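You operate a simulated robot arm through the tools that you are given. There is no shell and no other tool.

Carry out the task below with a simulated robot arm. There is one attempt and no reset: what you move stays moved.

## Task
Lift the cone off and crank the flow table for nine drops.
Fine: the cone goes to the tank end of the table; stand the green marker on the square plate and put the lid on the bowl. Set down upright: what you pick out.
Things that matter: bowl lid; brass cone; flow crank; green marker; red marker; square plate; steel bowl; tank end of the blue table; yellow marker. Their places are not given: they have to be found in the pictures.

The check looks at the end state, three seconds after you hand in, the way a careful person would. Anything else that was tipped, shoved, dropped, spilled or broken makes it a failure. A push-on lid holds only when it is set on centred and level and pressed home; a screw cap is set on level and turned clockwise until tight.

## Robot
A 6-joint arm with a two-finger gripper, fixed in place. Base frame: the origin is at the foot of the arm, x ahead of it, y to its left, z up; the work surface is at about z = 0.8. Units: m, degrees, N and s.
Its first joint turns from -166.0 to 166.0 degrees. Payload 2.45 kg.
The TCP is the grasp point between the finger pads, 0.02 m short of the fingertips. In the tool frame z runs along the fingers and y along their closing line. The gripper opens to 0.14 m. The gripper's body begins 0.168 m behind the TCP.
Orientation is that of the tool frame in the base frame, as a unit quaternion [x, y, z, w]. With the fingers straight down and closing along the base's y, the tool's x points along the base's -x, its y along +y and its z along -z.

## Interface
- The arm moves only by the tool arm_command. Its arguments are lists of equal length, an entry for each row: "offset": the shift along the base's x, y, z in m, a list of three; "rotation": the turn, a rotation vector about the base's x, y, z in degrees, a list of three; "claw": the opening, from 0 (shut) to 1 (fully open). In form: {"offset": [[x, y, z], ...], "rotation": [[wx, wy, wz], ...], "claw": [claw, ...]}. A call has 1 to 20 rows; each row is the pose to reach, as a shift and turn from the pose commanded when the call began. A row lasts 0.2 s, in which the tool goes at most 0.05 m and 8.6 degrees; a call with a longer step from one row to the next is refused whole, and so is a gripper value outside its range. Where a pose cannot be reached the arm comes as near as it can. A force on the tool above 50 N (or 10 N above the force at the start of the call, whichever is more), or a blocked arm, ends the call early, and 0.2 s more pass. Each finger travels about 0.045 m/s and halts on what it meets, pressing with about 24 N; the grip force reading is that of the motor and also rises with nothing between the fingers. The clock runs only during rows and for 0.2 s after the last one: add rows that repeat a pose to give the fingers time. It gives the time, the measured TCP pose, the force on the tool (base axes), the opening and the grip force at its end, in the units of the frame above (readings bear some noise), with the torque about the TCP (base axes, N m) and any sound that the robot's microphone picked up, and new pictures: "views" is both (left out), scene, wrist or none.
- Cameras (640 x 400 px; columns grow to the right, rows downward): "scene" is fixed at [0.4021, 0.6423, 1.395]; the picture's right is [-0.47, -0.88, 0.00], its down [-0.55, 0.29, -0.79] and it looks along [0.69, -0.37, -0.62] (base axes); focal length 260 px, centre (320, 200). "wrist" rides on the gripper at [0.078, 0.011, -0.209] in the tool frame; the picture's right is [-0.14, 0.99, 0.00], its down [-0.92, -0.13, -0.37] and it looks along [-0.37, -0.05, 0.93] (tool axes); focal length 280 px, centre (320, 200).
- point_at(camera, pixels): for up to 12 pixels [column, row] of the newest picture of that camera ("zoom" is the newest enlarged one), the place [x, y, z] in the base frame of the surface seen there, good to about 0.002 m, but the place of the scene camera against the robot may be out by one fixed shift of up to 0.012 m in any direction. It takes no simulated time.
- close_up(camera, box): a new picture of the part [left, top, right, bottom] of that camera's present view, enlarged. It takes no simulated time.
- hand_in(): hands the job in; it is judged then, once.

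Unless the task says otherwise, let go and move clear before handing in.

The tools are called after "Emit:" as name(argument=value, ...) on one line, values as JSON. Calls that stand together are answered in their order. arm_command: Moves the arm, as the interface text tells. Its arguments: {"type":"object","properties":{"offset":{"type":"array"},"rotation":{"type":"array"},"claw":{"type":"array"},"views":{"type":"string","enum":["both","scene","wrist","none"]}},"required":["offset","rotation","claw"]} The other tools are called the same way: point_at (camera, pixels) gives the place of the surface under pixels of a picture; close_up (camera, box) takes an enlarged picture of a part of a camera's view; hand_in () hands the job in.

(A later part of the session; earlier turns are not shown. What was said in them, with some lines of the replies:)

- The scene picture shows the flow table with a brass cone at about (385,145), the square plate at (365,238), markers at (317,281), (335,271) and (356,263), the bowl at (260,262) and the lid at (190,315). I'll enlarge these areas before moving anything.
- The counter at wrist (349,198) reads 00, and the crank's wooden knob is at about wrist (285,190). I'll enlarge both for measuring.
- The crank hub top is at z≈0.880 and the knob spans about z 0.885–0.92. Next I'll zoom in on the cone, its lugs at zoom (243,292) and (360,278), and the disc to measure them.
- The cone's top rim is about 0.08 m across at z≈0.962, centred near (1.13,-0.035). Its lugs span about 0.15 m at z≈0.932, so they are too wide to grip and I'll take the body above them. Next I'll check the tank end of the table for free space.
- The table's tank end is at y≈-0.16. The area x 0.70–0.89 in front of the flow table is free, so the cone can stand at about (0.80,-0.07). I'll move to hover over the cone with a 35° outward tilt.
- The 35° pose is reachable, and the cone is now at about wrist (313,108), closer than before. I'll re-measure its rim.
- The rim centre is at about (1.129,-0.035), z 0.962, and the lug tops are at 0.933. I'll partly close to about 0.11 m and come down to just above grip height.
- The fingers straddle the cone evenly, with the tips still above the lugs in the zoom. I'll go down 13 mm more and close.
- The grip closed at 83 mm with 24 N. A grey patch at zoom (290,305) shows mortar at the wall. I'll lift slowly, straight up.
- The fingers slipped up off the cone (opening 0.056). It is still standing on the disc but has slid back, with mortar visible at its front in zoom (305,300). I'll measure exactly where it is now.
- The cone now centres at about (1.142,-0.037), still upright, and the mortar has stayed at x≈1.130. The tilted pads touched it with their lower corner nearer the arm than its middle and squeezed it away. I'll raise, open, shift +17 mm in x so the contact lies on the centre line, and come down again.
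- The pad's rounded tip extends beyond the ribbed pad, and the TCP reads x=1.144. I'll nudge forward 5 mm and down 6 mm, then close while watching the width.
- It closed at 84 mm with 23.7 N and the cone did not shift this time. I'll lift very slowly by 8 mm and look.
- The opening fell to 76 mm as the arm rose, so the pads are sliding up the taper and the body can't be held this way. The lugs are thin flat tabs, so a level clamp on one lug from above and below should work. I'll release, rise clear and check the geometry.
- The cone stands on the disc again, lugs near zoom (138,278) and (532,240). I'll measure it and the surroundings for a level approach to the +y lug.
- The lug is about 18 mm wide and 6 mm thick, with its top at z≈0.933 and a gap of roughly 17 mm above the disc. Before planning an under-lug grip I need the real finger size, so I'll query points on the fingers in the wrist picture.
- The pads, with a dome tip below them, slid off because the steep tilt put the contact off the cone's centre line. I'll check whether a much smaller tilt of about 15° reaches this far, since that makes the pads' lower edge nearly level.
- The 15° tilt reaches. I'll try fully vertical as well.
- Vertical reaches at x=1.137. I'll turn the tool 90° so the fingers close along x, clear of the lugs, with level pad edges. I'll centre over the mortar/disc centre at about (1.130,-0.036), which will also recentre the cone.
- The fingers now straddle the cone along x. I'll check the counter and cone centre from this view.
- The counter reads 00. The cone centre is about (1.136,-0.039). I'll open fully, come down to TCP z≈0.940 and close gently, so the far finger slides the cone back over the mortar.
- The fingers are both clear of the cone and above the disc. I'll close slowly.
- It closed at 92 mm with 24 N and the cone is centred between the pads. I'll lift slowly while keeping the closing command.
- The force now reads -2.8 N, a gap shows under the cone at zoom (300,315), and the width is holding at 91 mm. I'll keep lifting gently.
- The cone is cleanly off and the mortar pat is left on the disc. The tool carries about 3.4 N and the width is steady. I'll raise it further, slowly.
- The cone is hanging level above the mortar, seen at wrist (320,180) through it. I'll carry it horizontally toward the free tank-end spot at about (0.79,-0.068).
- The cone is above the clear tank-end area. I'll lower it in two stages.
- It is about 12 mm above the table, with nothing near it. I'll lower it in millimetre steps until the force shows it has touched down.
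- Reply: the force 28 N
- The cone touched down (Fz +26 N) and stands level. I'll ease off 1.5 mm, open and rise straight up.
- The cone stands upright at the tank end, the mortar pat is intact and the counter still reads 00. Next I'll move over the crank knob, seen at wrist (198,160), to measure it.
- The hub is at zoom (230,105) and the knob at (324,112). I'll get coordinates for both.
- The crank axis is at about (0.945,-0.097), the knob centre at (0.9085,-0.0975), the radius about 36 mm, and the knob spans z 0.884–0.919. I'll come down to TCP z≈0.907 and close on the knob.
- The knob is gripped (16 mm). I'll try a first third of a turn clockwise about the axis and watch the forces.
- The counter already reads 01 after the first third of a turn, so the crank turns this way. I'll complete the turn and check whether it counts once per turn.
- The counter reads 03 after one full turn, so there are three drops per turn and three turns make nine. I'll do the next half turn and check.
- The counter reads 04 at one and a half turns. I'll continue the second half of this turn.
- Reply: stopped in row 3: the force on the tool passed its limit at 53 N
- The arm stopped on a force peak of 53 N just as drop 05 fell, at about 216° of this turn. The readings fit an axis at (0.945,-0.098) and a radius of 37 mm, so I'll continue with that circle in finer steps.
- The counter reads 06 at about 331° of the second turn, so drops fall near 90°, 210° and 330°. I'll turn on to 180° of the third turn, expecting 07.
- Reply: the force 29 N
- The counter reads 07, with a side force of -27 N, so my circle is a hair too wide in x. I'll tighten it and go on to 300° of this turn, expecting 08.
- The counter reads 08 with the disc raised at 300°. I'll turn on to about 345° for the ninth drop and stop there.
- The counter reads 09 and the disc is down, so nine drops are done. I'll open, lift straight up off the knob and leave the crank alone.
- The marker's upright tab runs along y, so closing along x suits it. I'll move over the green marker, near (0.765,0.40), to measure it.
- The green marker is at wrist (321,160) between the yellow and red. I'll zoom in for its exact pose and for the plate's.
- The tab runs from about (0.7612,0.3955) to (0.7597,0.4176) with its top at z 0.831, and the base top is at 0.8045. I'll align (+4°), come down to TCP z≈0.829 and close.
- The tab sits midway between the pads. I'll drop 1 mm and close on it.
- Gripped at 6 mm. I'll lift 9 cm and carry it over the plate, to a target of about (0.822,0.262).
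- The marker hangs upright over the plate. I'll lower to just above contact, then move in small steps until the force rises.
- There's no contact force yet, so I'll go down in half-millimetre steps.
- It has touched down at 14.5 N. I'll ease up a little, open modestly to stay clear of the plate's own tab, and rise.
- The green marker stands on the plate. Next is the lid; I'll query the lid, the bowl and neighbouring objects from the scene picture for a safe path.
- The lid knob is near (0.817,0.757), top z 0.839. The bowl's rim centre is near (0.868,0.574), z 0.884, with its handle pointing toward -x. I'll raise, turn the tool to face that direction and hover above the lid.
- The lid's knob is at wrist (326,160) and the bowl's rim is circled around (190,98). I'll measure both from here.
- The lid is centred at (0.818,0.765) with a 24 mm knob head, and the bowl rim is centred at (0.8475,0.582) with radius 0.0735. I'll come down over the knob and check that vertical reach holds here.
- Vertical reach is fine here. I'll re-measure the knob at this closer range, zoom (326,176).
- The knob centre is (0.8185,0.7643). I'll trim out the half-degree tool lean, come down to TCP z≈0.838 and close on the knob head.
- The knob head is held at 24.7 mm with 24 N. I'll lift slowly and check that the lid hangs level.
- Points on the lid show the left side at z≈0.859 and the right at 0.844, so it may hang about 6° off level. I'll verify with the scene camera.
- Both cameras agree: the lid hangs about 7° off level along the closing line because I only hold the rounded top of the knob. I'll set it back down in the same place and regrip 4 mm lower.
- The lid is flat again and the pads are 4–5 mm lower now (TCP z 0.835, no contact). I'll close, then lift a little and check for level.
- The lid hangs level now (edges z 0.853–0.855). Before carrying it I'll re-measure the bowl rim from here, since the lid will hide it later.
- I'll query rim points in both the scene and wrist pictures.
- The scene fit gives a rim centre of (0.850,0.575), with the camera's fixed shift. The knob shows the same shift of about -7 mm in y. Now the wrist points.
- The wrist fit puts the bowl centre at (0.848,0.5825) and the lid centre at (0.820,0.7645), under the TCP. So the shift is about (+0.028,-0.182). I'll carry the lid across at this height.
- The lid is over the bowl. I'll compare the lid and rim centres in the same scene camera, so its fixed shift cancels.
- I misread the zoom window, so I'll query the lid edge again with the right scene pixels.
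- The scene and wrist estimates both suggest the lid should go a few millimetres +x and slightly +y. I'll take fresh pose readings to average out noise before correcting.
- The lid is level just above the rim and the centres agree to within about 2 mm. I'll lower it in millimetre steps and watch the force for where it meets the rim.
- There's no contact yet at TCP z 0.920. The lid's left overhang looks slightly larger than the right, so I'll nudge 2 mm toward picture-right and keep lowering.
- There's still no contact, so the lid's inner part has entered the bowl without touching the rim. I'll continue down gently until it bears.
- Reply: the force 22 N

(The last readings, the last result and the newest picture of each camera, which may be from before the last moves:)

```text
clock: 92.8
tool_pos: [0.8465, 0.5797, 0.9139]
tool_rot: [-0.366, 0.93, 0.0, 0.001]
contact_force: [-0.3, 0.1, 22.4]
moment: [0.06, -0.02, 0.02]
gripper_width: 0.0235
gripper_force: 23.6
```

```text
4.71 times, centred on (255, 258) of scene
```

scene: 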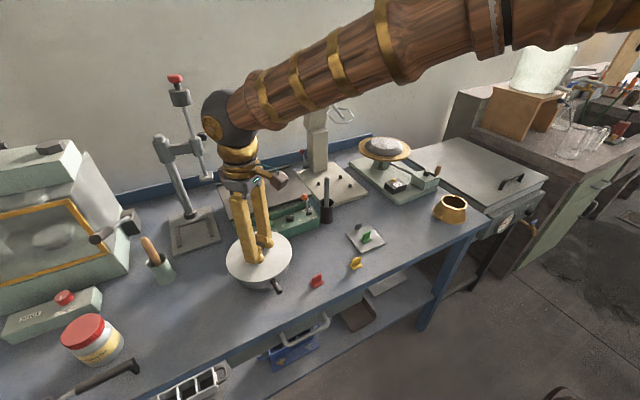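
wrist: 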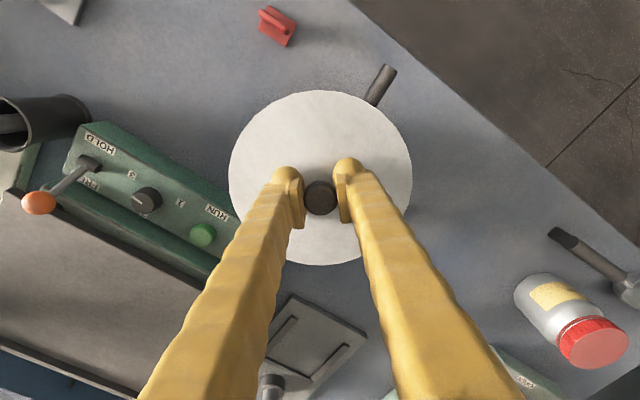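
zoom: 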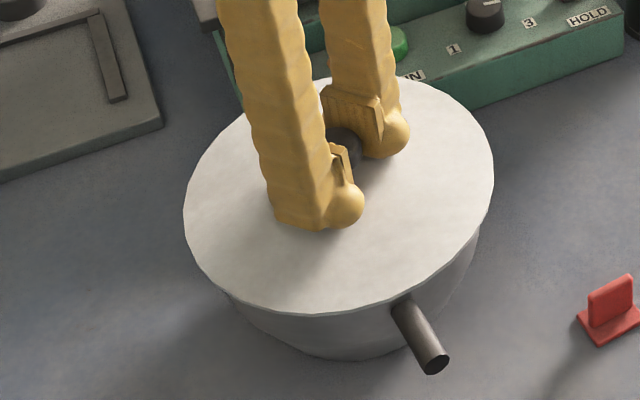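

The lid met resistance at 22 N with almost no moment, so it is centred and level on the rim. I'll check its level, then release and press the knob home from above with closed fingers.

Emit:
point_at(camera="wrist", pixels=[[260, 120], [234, 165], [238, 190], [345, 100], [375, 120], [395, 140], [402, 165], [330, 255], [350, 248], [290, 250], [320, 96], [270, 150]])

Emit:
arm_command(offset=[[0, 0, 0.002], [0, 0, 0.003], [0, 0, 0.003], [0, 0, 0.003], [0, 0, 0.01], [0, 0, 0.03], [0, 0, 0.05], [0, 0, 0.05], [0, 0, 0.05]], rotation=[[0, 0, 0], [0, 0, 0], [0, 0, 0], [0, 0, 0], [0, 0, 0], [0, 0, 0], [0, 0, 0], [0, 0, 0], [0, 0, 0]], claw=[0.1, 0.2, 0.28, 0.32, 0.32, 0.32, 0.32, 0.15, 0.0])

Emit:
close_up(camera="scene", box=[205, 215, 305, 300])

Emit:
close_up(camera="wrist", box=[210, 80, 430, 280])

```text
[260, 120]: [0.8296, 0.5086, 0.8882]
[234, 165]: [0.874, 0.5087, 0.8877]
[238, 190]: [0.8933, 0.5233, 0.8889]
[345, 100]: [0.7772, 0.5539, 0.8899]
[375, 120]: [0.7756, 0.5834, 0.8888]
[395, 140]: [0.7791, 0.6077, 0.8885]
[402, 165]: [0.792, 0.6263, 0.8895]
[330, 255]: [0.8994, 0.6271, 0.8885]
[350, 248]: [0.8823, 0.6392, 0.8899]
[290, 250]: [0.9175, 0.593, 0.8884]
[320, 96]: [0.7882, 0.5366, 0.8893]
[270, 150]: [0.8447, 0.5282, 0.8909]
```

```text
clock: 94.8
tool_pos: [0.847, 0.5788, 0.962]
tool_rot: [-0.366, 0.93, 0.001, 0.0]
contact_force: [0.9, 0.3, -0.3]
moment: [-0.03, -0.01, 0.01]
gripper_width: 0.0
gripper_force: 5.3
```

scene: 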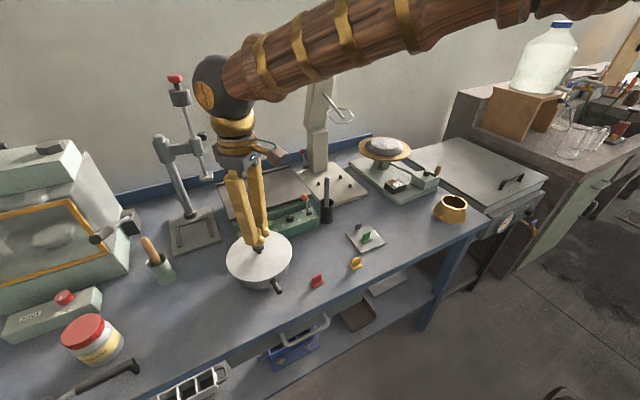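
wrist: 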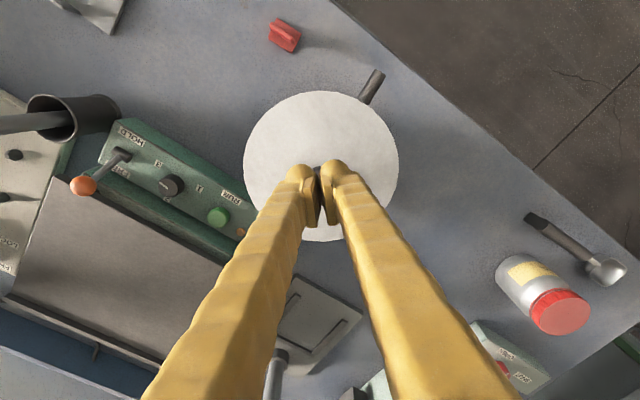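

```text
4.71 times, centred on (255, 258) of scene
```

zoom: 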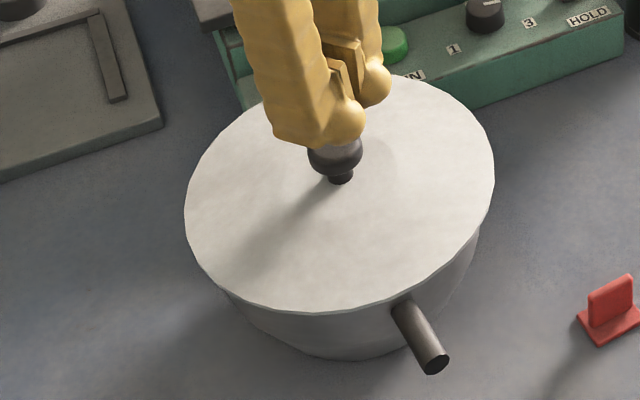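

```text
2.00 times, centred on (320, 180) of wrist
```

zoom: 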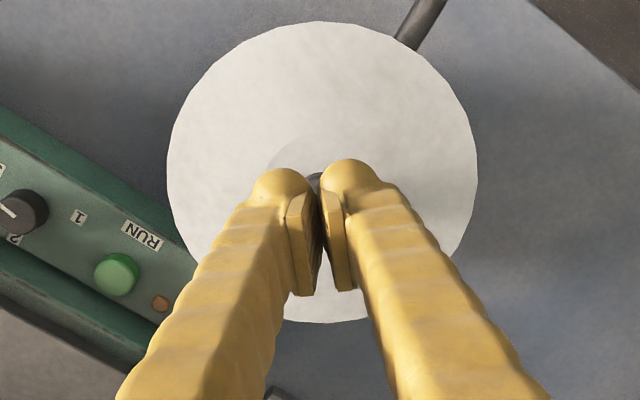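

The lid's edge is level all round at z≈0.8885. I'll press straight down on the knob with the closed fingertips, stepping gently.

Emit:
arm_command(offset=[[0, 0.001, -0.01], [0, 0.001, -0.018], [0, 0.001, -0.022], [0, 0.001, -0.024], [0, 0.001, -0.025], [0, 0.001, -0.026], [0, 0.001, -0.027]], rotation=[[0, 0, 0], [0, 0, 0], [0, 0, 0], [0, 0, 0], [0, 0, 0], [0, 0, 0], [0, 0, 0]], claw=[0, 0, 0, 0, 0, 0, 0])

Emit:
close_up(camera="scene", box=[205, 215, 305, 300])

```text
clock: 96.5
tool_pos: [0.8476, 0.5802, 0.9376]
tool_rot: [-0.365, 0.931, 0.001, 0.002]
contact_force: [-1.2, -2.0, 32.7]
moment: [-0.04, 0.0, -0.04]
gripper_width: 0.006
gripper_force: 24.4
```

scene: 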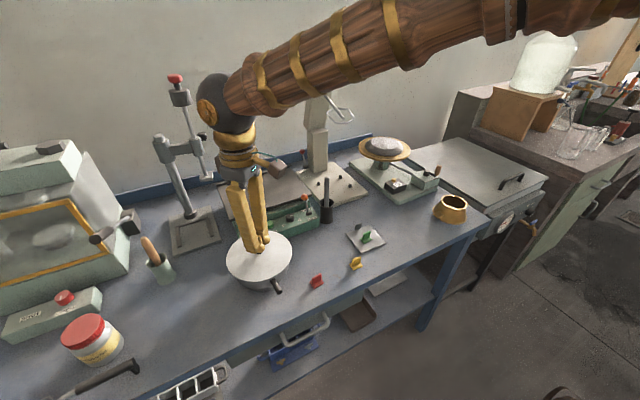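
wrist: 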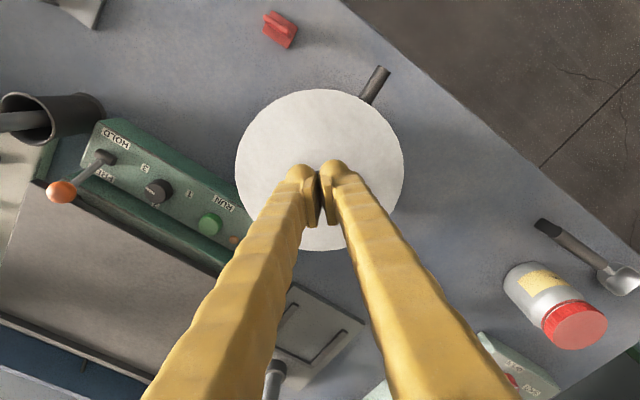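

```text
4.71 times, centred on (255, 258) of scene
```

zoom: 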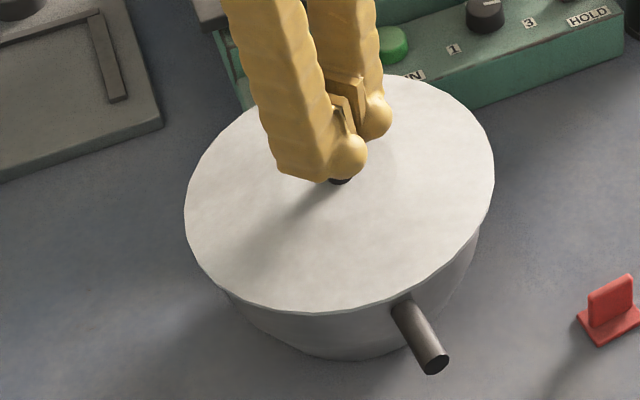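

I'm pressing with 33 N and the lid hasn't sunk further, with the knob top at z≈0.9176. I'll press a little harder once, then check.

Emit:
arm_command(offset=[[0, 0, -0.0005], [0, 0, -0.001], [0, 0, -0.001]], rotation=[[0, 0, 0], [0, 0, 0], [0, 0, 0]], claw=[0, 0, 0], views="none")

Emit:
arm_command(offset=[[0, 0, 0.005], [0, 0, 0.02], [0, 0, 0.05], [-0.02, -0.02, 0.09], [-0.05, -0.05, 0.12], [-0.08, -0.08, 0.15], [-0.11, -0.11, 0.17], [-0.14, -0.14, 0.19], [-0.14, -0.14, 0.19]], rotation=[[0, 0, 0], [0, 0, 0], [0, 0, 0], [0, 0, 0], [0, 0, 0], [0, 0, 0], [0, 0, 0], [0, 0, 0], [0, 0, 0]], claw=[0.05, 0.05, 0.05, 0.1, 0.2, 0.3, 0.3, 0.3, 0.3])

Emit:
close_up(camera="scene", box=[205, 215, 305, 300])

Emit:
point_at(camera="zoom", pixels=[[190, 210], [215, 150], [290, 95], [400, 80], [470, 120], [485, 200], [430, 270], [330, 305], [240, 280], [340, 165], [470, 255], [240, 298]])

```text
clock: 97.2
tool_pos: [0.8475, 0.5792, 0.937]
tool_rot: [-0.366, 0.931, 0.0, 0.002]
contact_force: [-1.5, -0.5, 7.3]
moment: [-0.03, 0.06, 0.08]
gripper_width: 0.0058
gripper_force: 24.1
stopped in row 3: the force on the tool passed its limit at 51 N (the readings are from after the stop); the commanded pose is now the measured one
```

```text
refused: row 5 steps farther than a row can; nothing moved
```

```text
4.71 times, centred on (255, 258) of scene
```

zoom: 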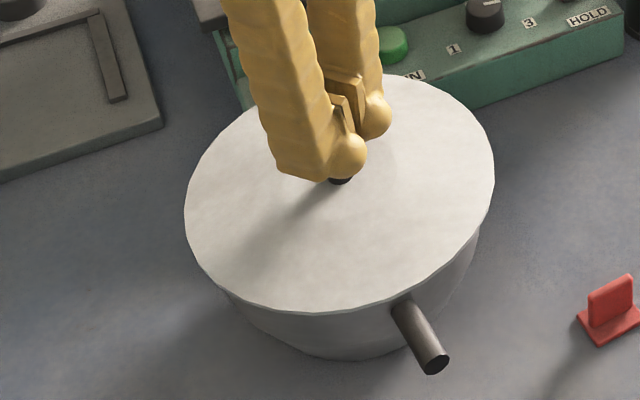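

```text
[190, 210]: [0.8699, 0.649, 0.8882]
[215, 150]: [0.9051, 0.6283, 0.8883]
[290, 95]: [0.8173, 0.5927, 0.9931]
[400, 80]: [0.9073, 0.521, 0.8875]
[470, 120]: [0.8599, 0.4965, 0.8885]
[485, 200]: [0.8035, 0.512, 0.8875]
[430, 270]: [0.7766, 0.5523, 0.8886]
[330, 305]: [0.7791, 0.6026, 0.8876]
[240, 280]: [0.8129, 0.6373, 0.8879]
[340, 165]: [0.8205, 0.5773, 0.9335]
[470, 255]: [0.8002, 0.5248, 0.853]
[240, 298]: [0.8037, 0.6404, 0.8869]
```

I pressed to 51 N and the lid is level at z≈0.888 all round. My withdrawal steps were too long and were refused, so I'll resend shorter ones.

Emit:
arm_command(offset=[[0, 0, 0.005], [0, 0, 0.02], [0, 0, 0.05], [0, 0, 0.09], [-0.02, -0.02, 0.12], [-0.045, -0.045, 0.14], [-0.07, -0.07, 0.16], [-0.1, -0.1, 0.17], [-0.13, -0.13, 0.18], [-0.13, -0.13, 0.18]], rotation=[[0, 0, 0], [0, 0, 0], [0, 0, 0], [0, 0, 0], [0, 0, 0], [0, 0, 0], [0, 0, 0], [0, 0, 0], [0, 0, 0], [0, 0, 0]], claw=[0.05, 0.05, 0.05, 0.05, 0.1, 0.2, 0.3, 0.3, 0.3, 0.3])

Emit:
close_up(camera="scene", box=[205, 215, 305, 300])

Emit:
close_up(camera="scene", box=[300, 110, 500, 290])

Emit:
point_at(camera="scene", pixels=[[227.5, 260], [232, 247], [249, 236], [272, 232], [287, 241], [290, 258], [278, 273], [257, 280], [238, 275], [259, 251]])

```text
clock: 99.4
tool_pos: [0.7196, 0.4484, 1.1156]
tool_rot: [-0.367, 0.93, 0.001, 0.003]
contact_force: [0.3, 0.4, -0.1]
moment: [0.01, 0.02, -0.02]
gripper_width: 0.0419
gripper_force: 0.0
```

scene: 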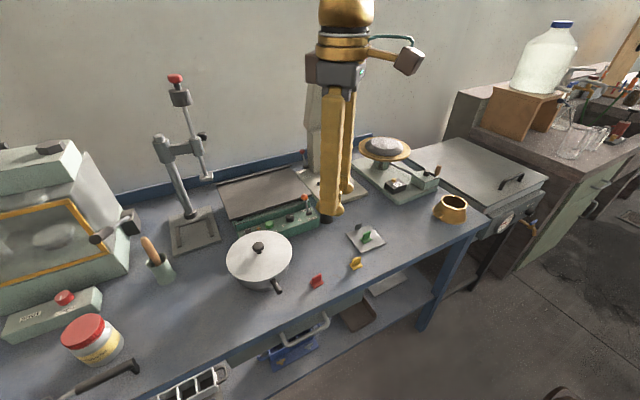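
wrist: 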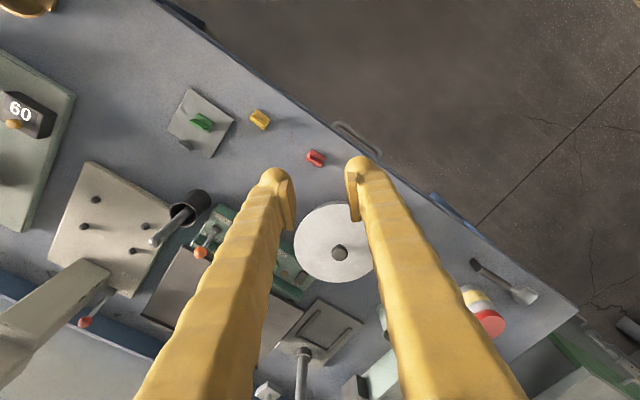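

```text
4.71 times, centred on (255, 258) of scene
```

zoom: 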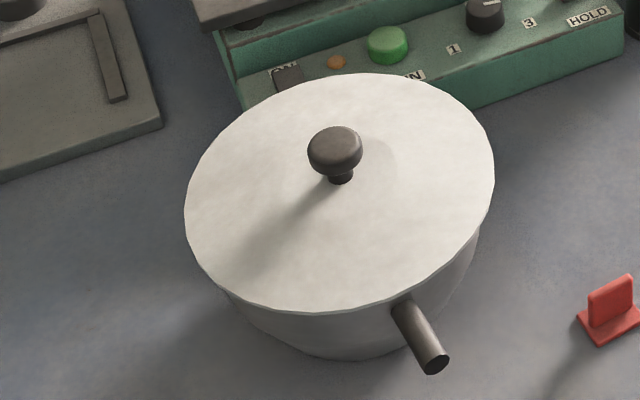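

```text
2.22 times, centred on (400, 200) of scene
```

zoom: 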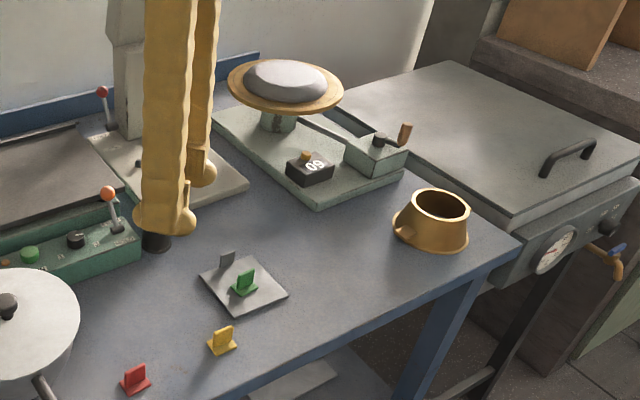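

```text
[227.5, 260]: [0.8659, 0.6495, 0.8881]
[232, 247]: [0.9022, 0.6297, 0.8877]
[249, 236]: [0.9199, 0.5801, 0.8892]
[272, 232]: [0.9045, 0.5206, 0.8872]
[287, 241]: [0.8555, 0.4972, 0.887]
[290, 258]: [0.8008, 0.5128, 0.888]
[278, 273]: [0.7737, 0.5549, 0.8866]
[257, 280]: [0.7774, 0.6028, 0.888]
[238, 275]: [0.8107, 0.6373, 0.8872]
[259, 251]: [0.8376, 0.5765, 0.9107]
```

The lid sits level on the bowl (edge z 0.887–0.889 all round), the counter reads 09 and the cone stands upright at the tank end. The green marker stands on the plate, red and yellow are untouched, and the arm is clear, so I'm handing in.

Emit:
hand_in()

```text
The job is handed in.
```

The job is handed in, and I don't have the check's verdict yet. The final pictures and readings showed everything in place:

- **Cone:** it stands upright on the blue table at the tank end, in front of the flow table, at about (0.79, -0.07).
- **Flow table:** the counter reads 09. The crank gives three drops per turn, so I turned it three times, stopped at nine and left the knob alone.
- **Green marker:** it stands upright on the square plate. I didn't touch the red and yellow markers.
- **Lid:** it sits level on the bowl, centred to within about 2 mm. I pressed it down with up to 51 N and it didn't sink any further.

- **Cone slips:** my first two tries at gripping the cone slipped off. They slid it about 12 mm sideways on the disc while it was still full. I then took it from a different side, which slid it back over the mortar, and lifted it off cleanly. The mortar stayed whole.
- **Lid regrip:** the lid hung about 7° off level on its first lift. I set it back down and regripped it lower before carrying it to the bowl.
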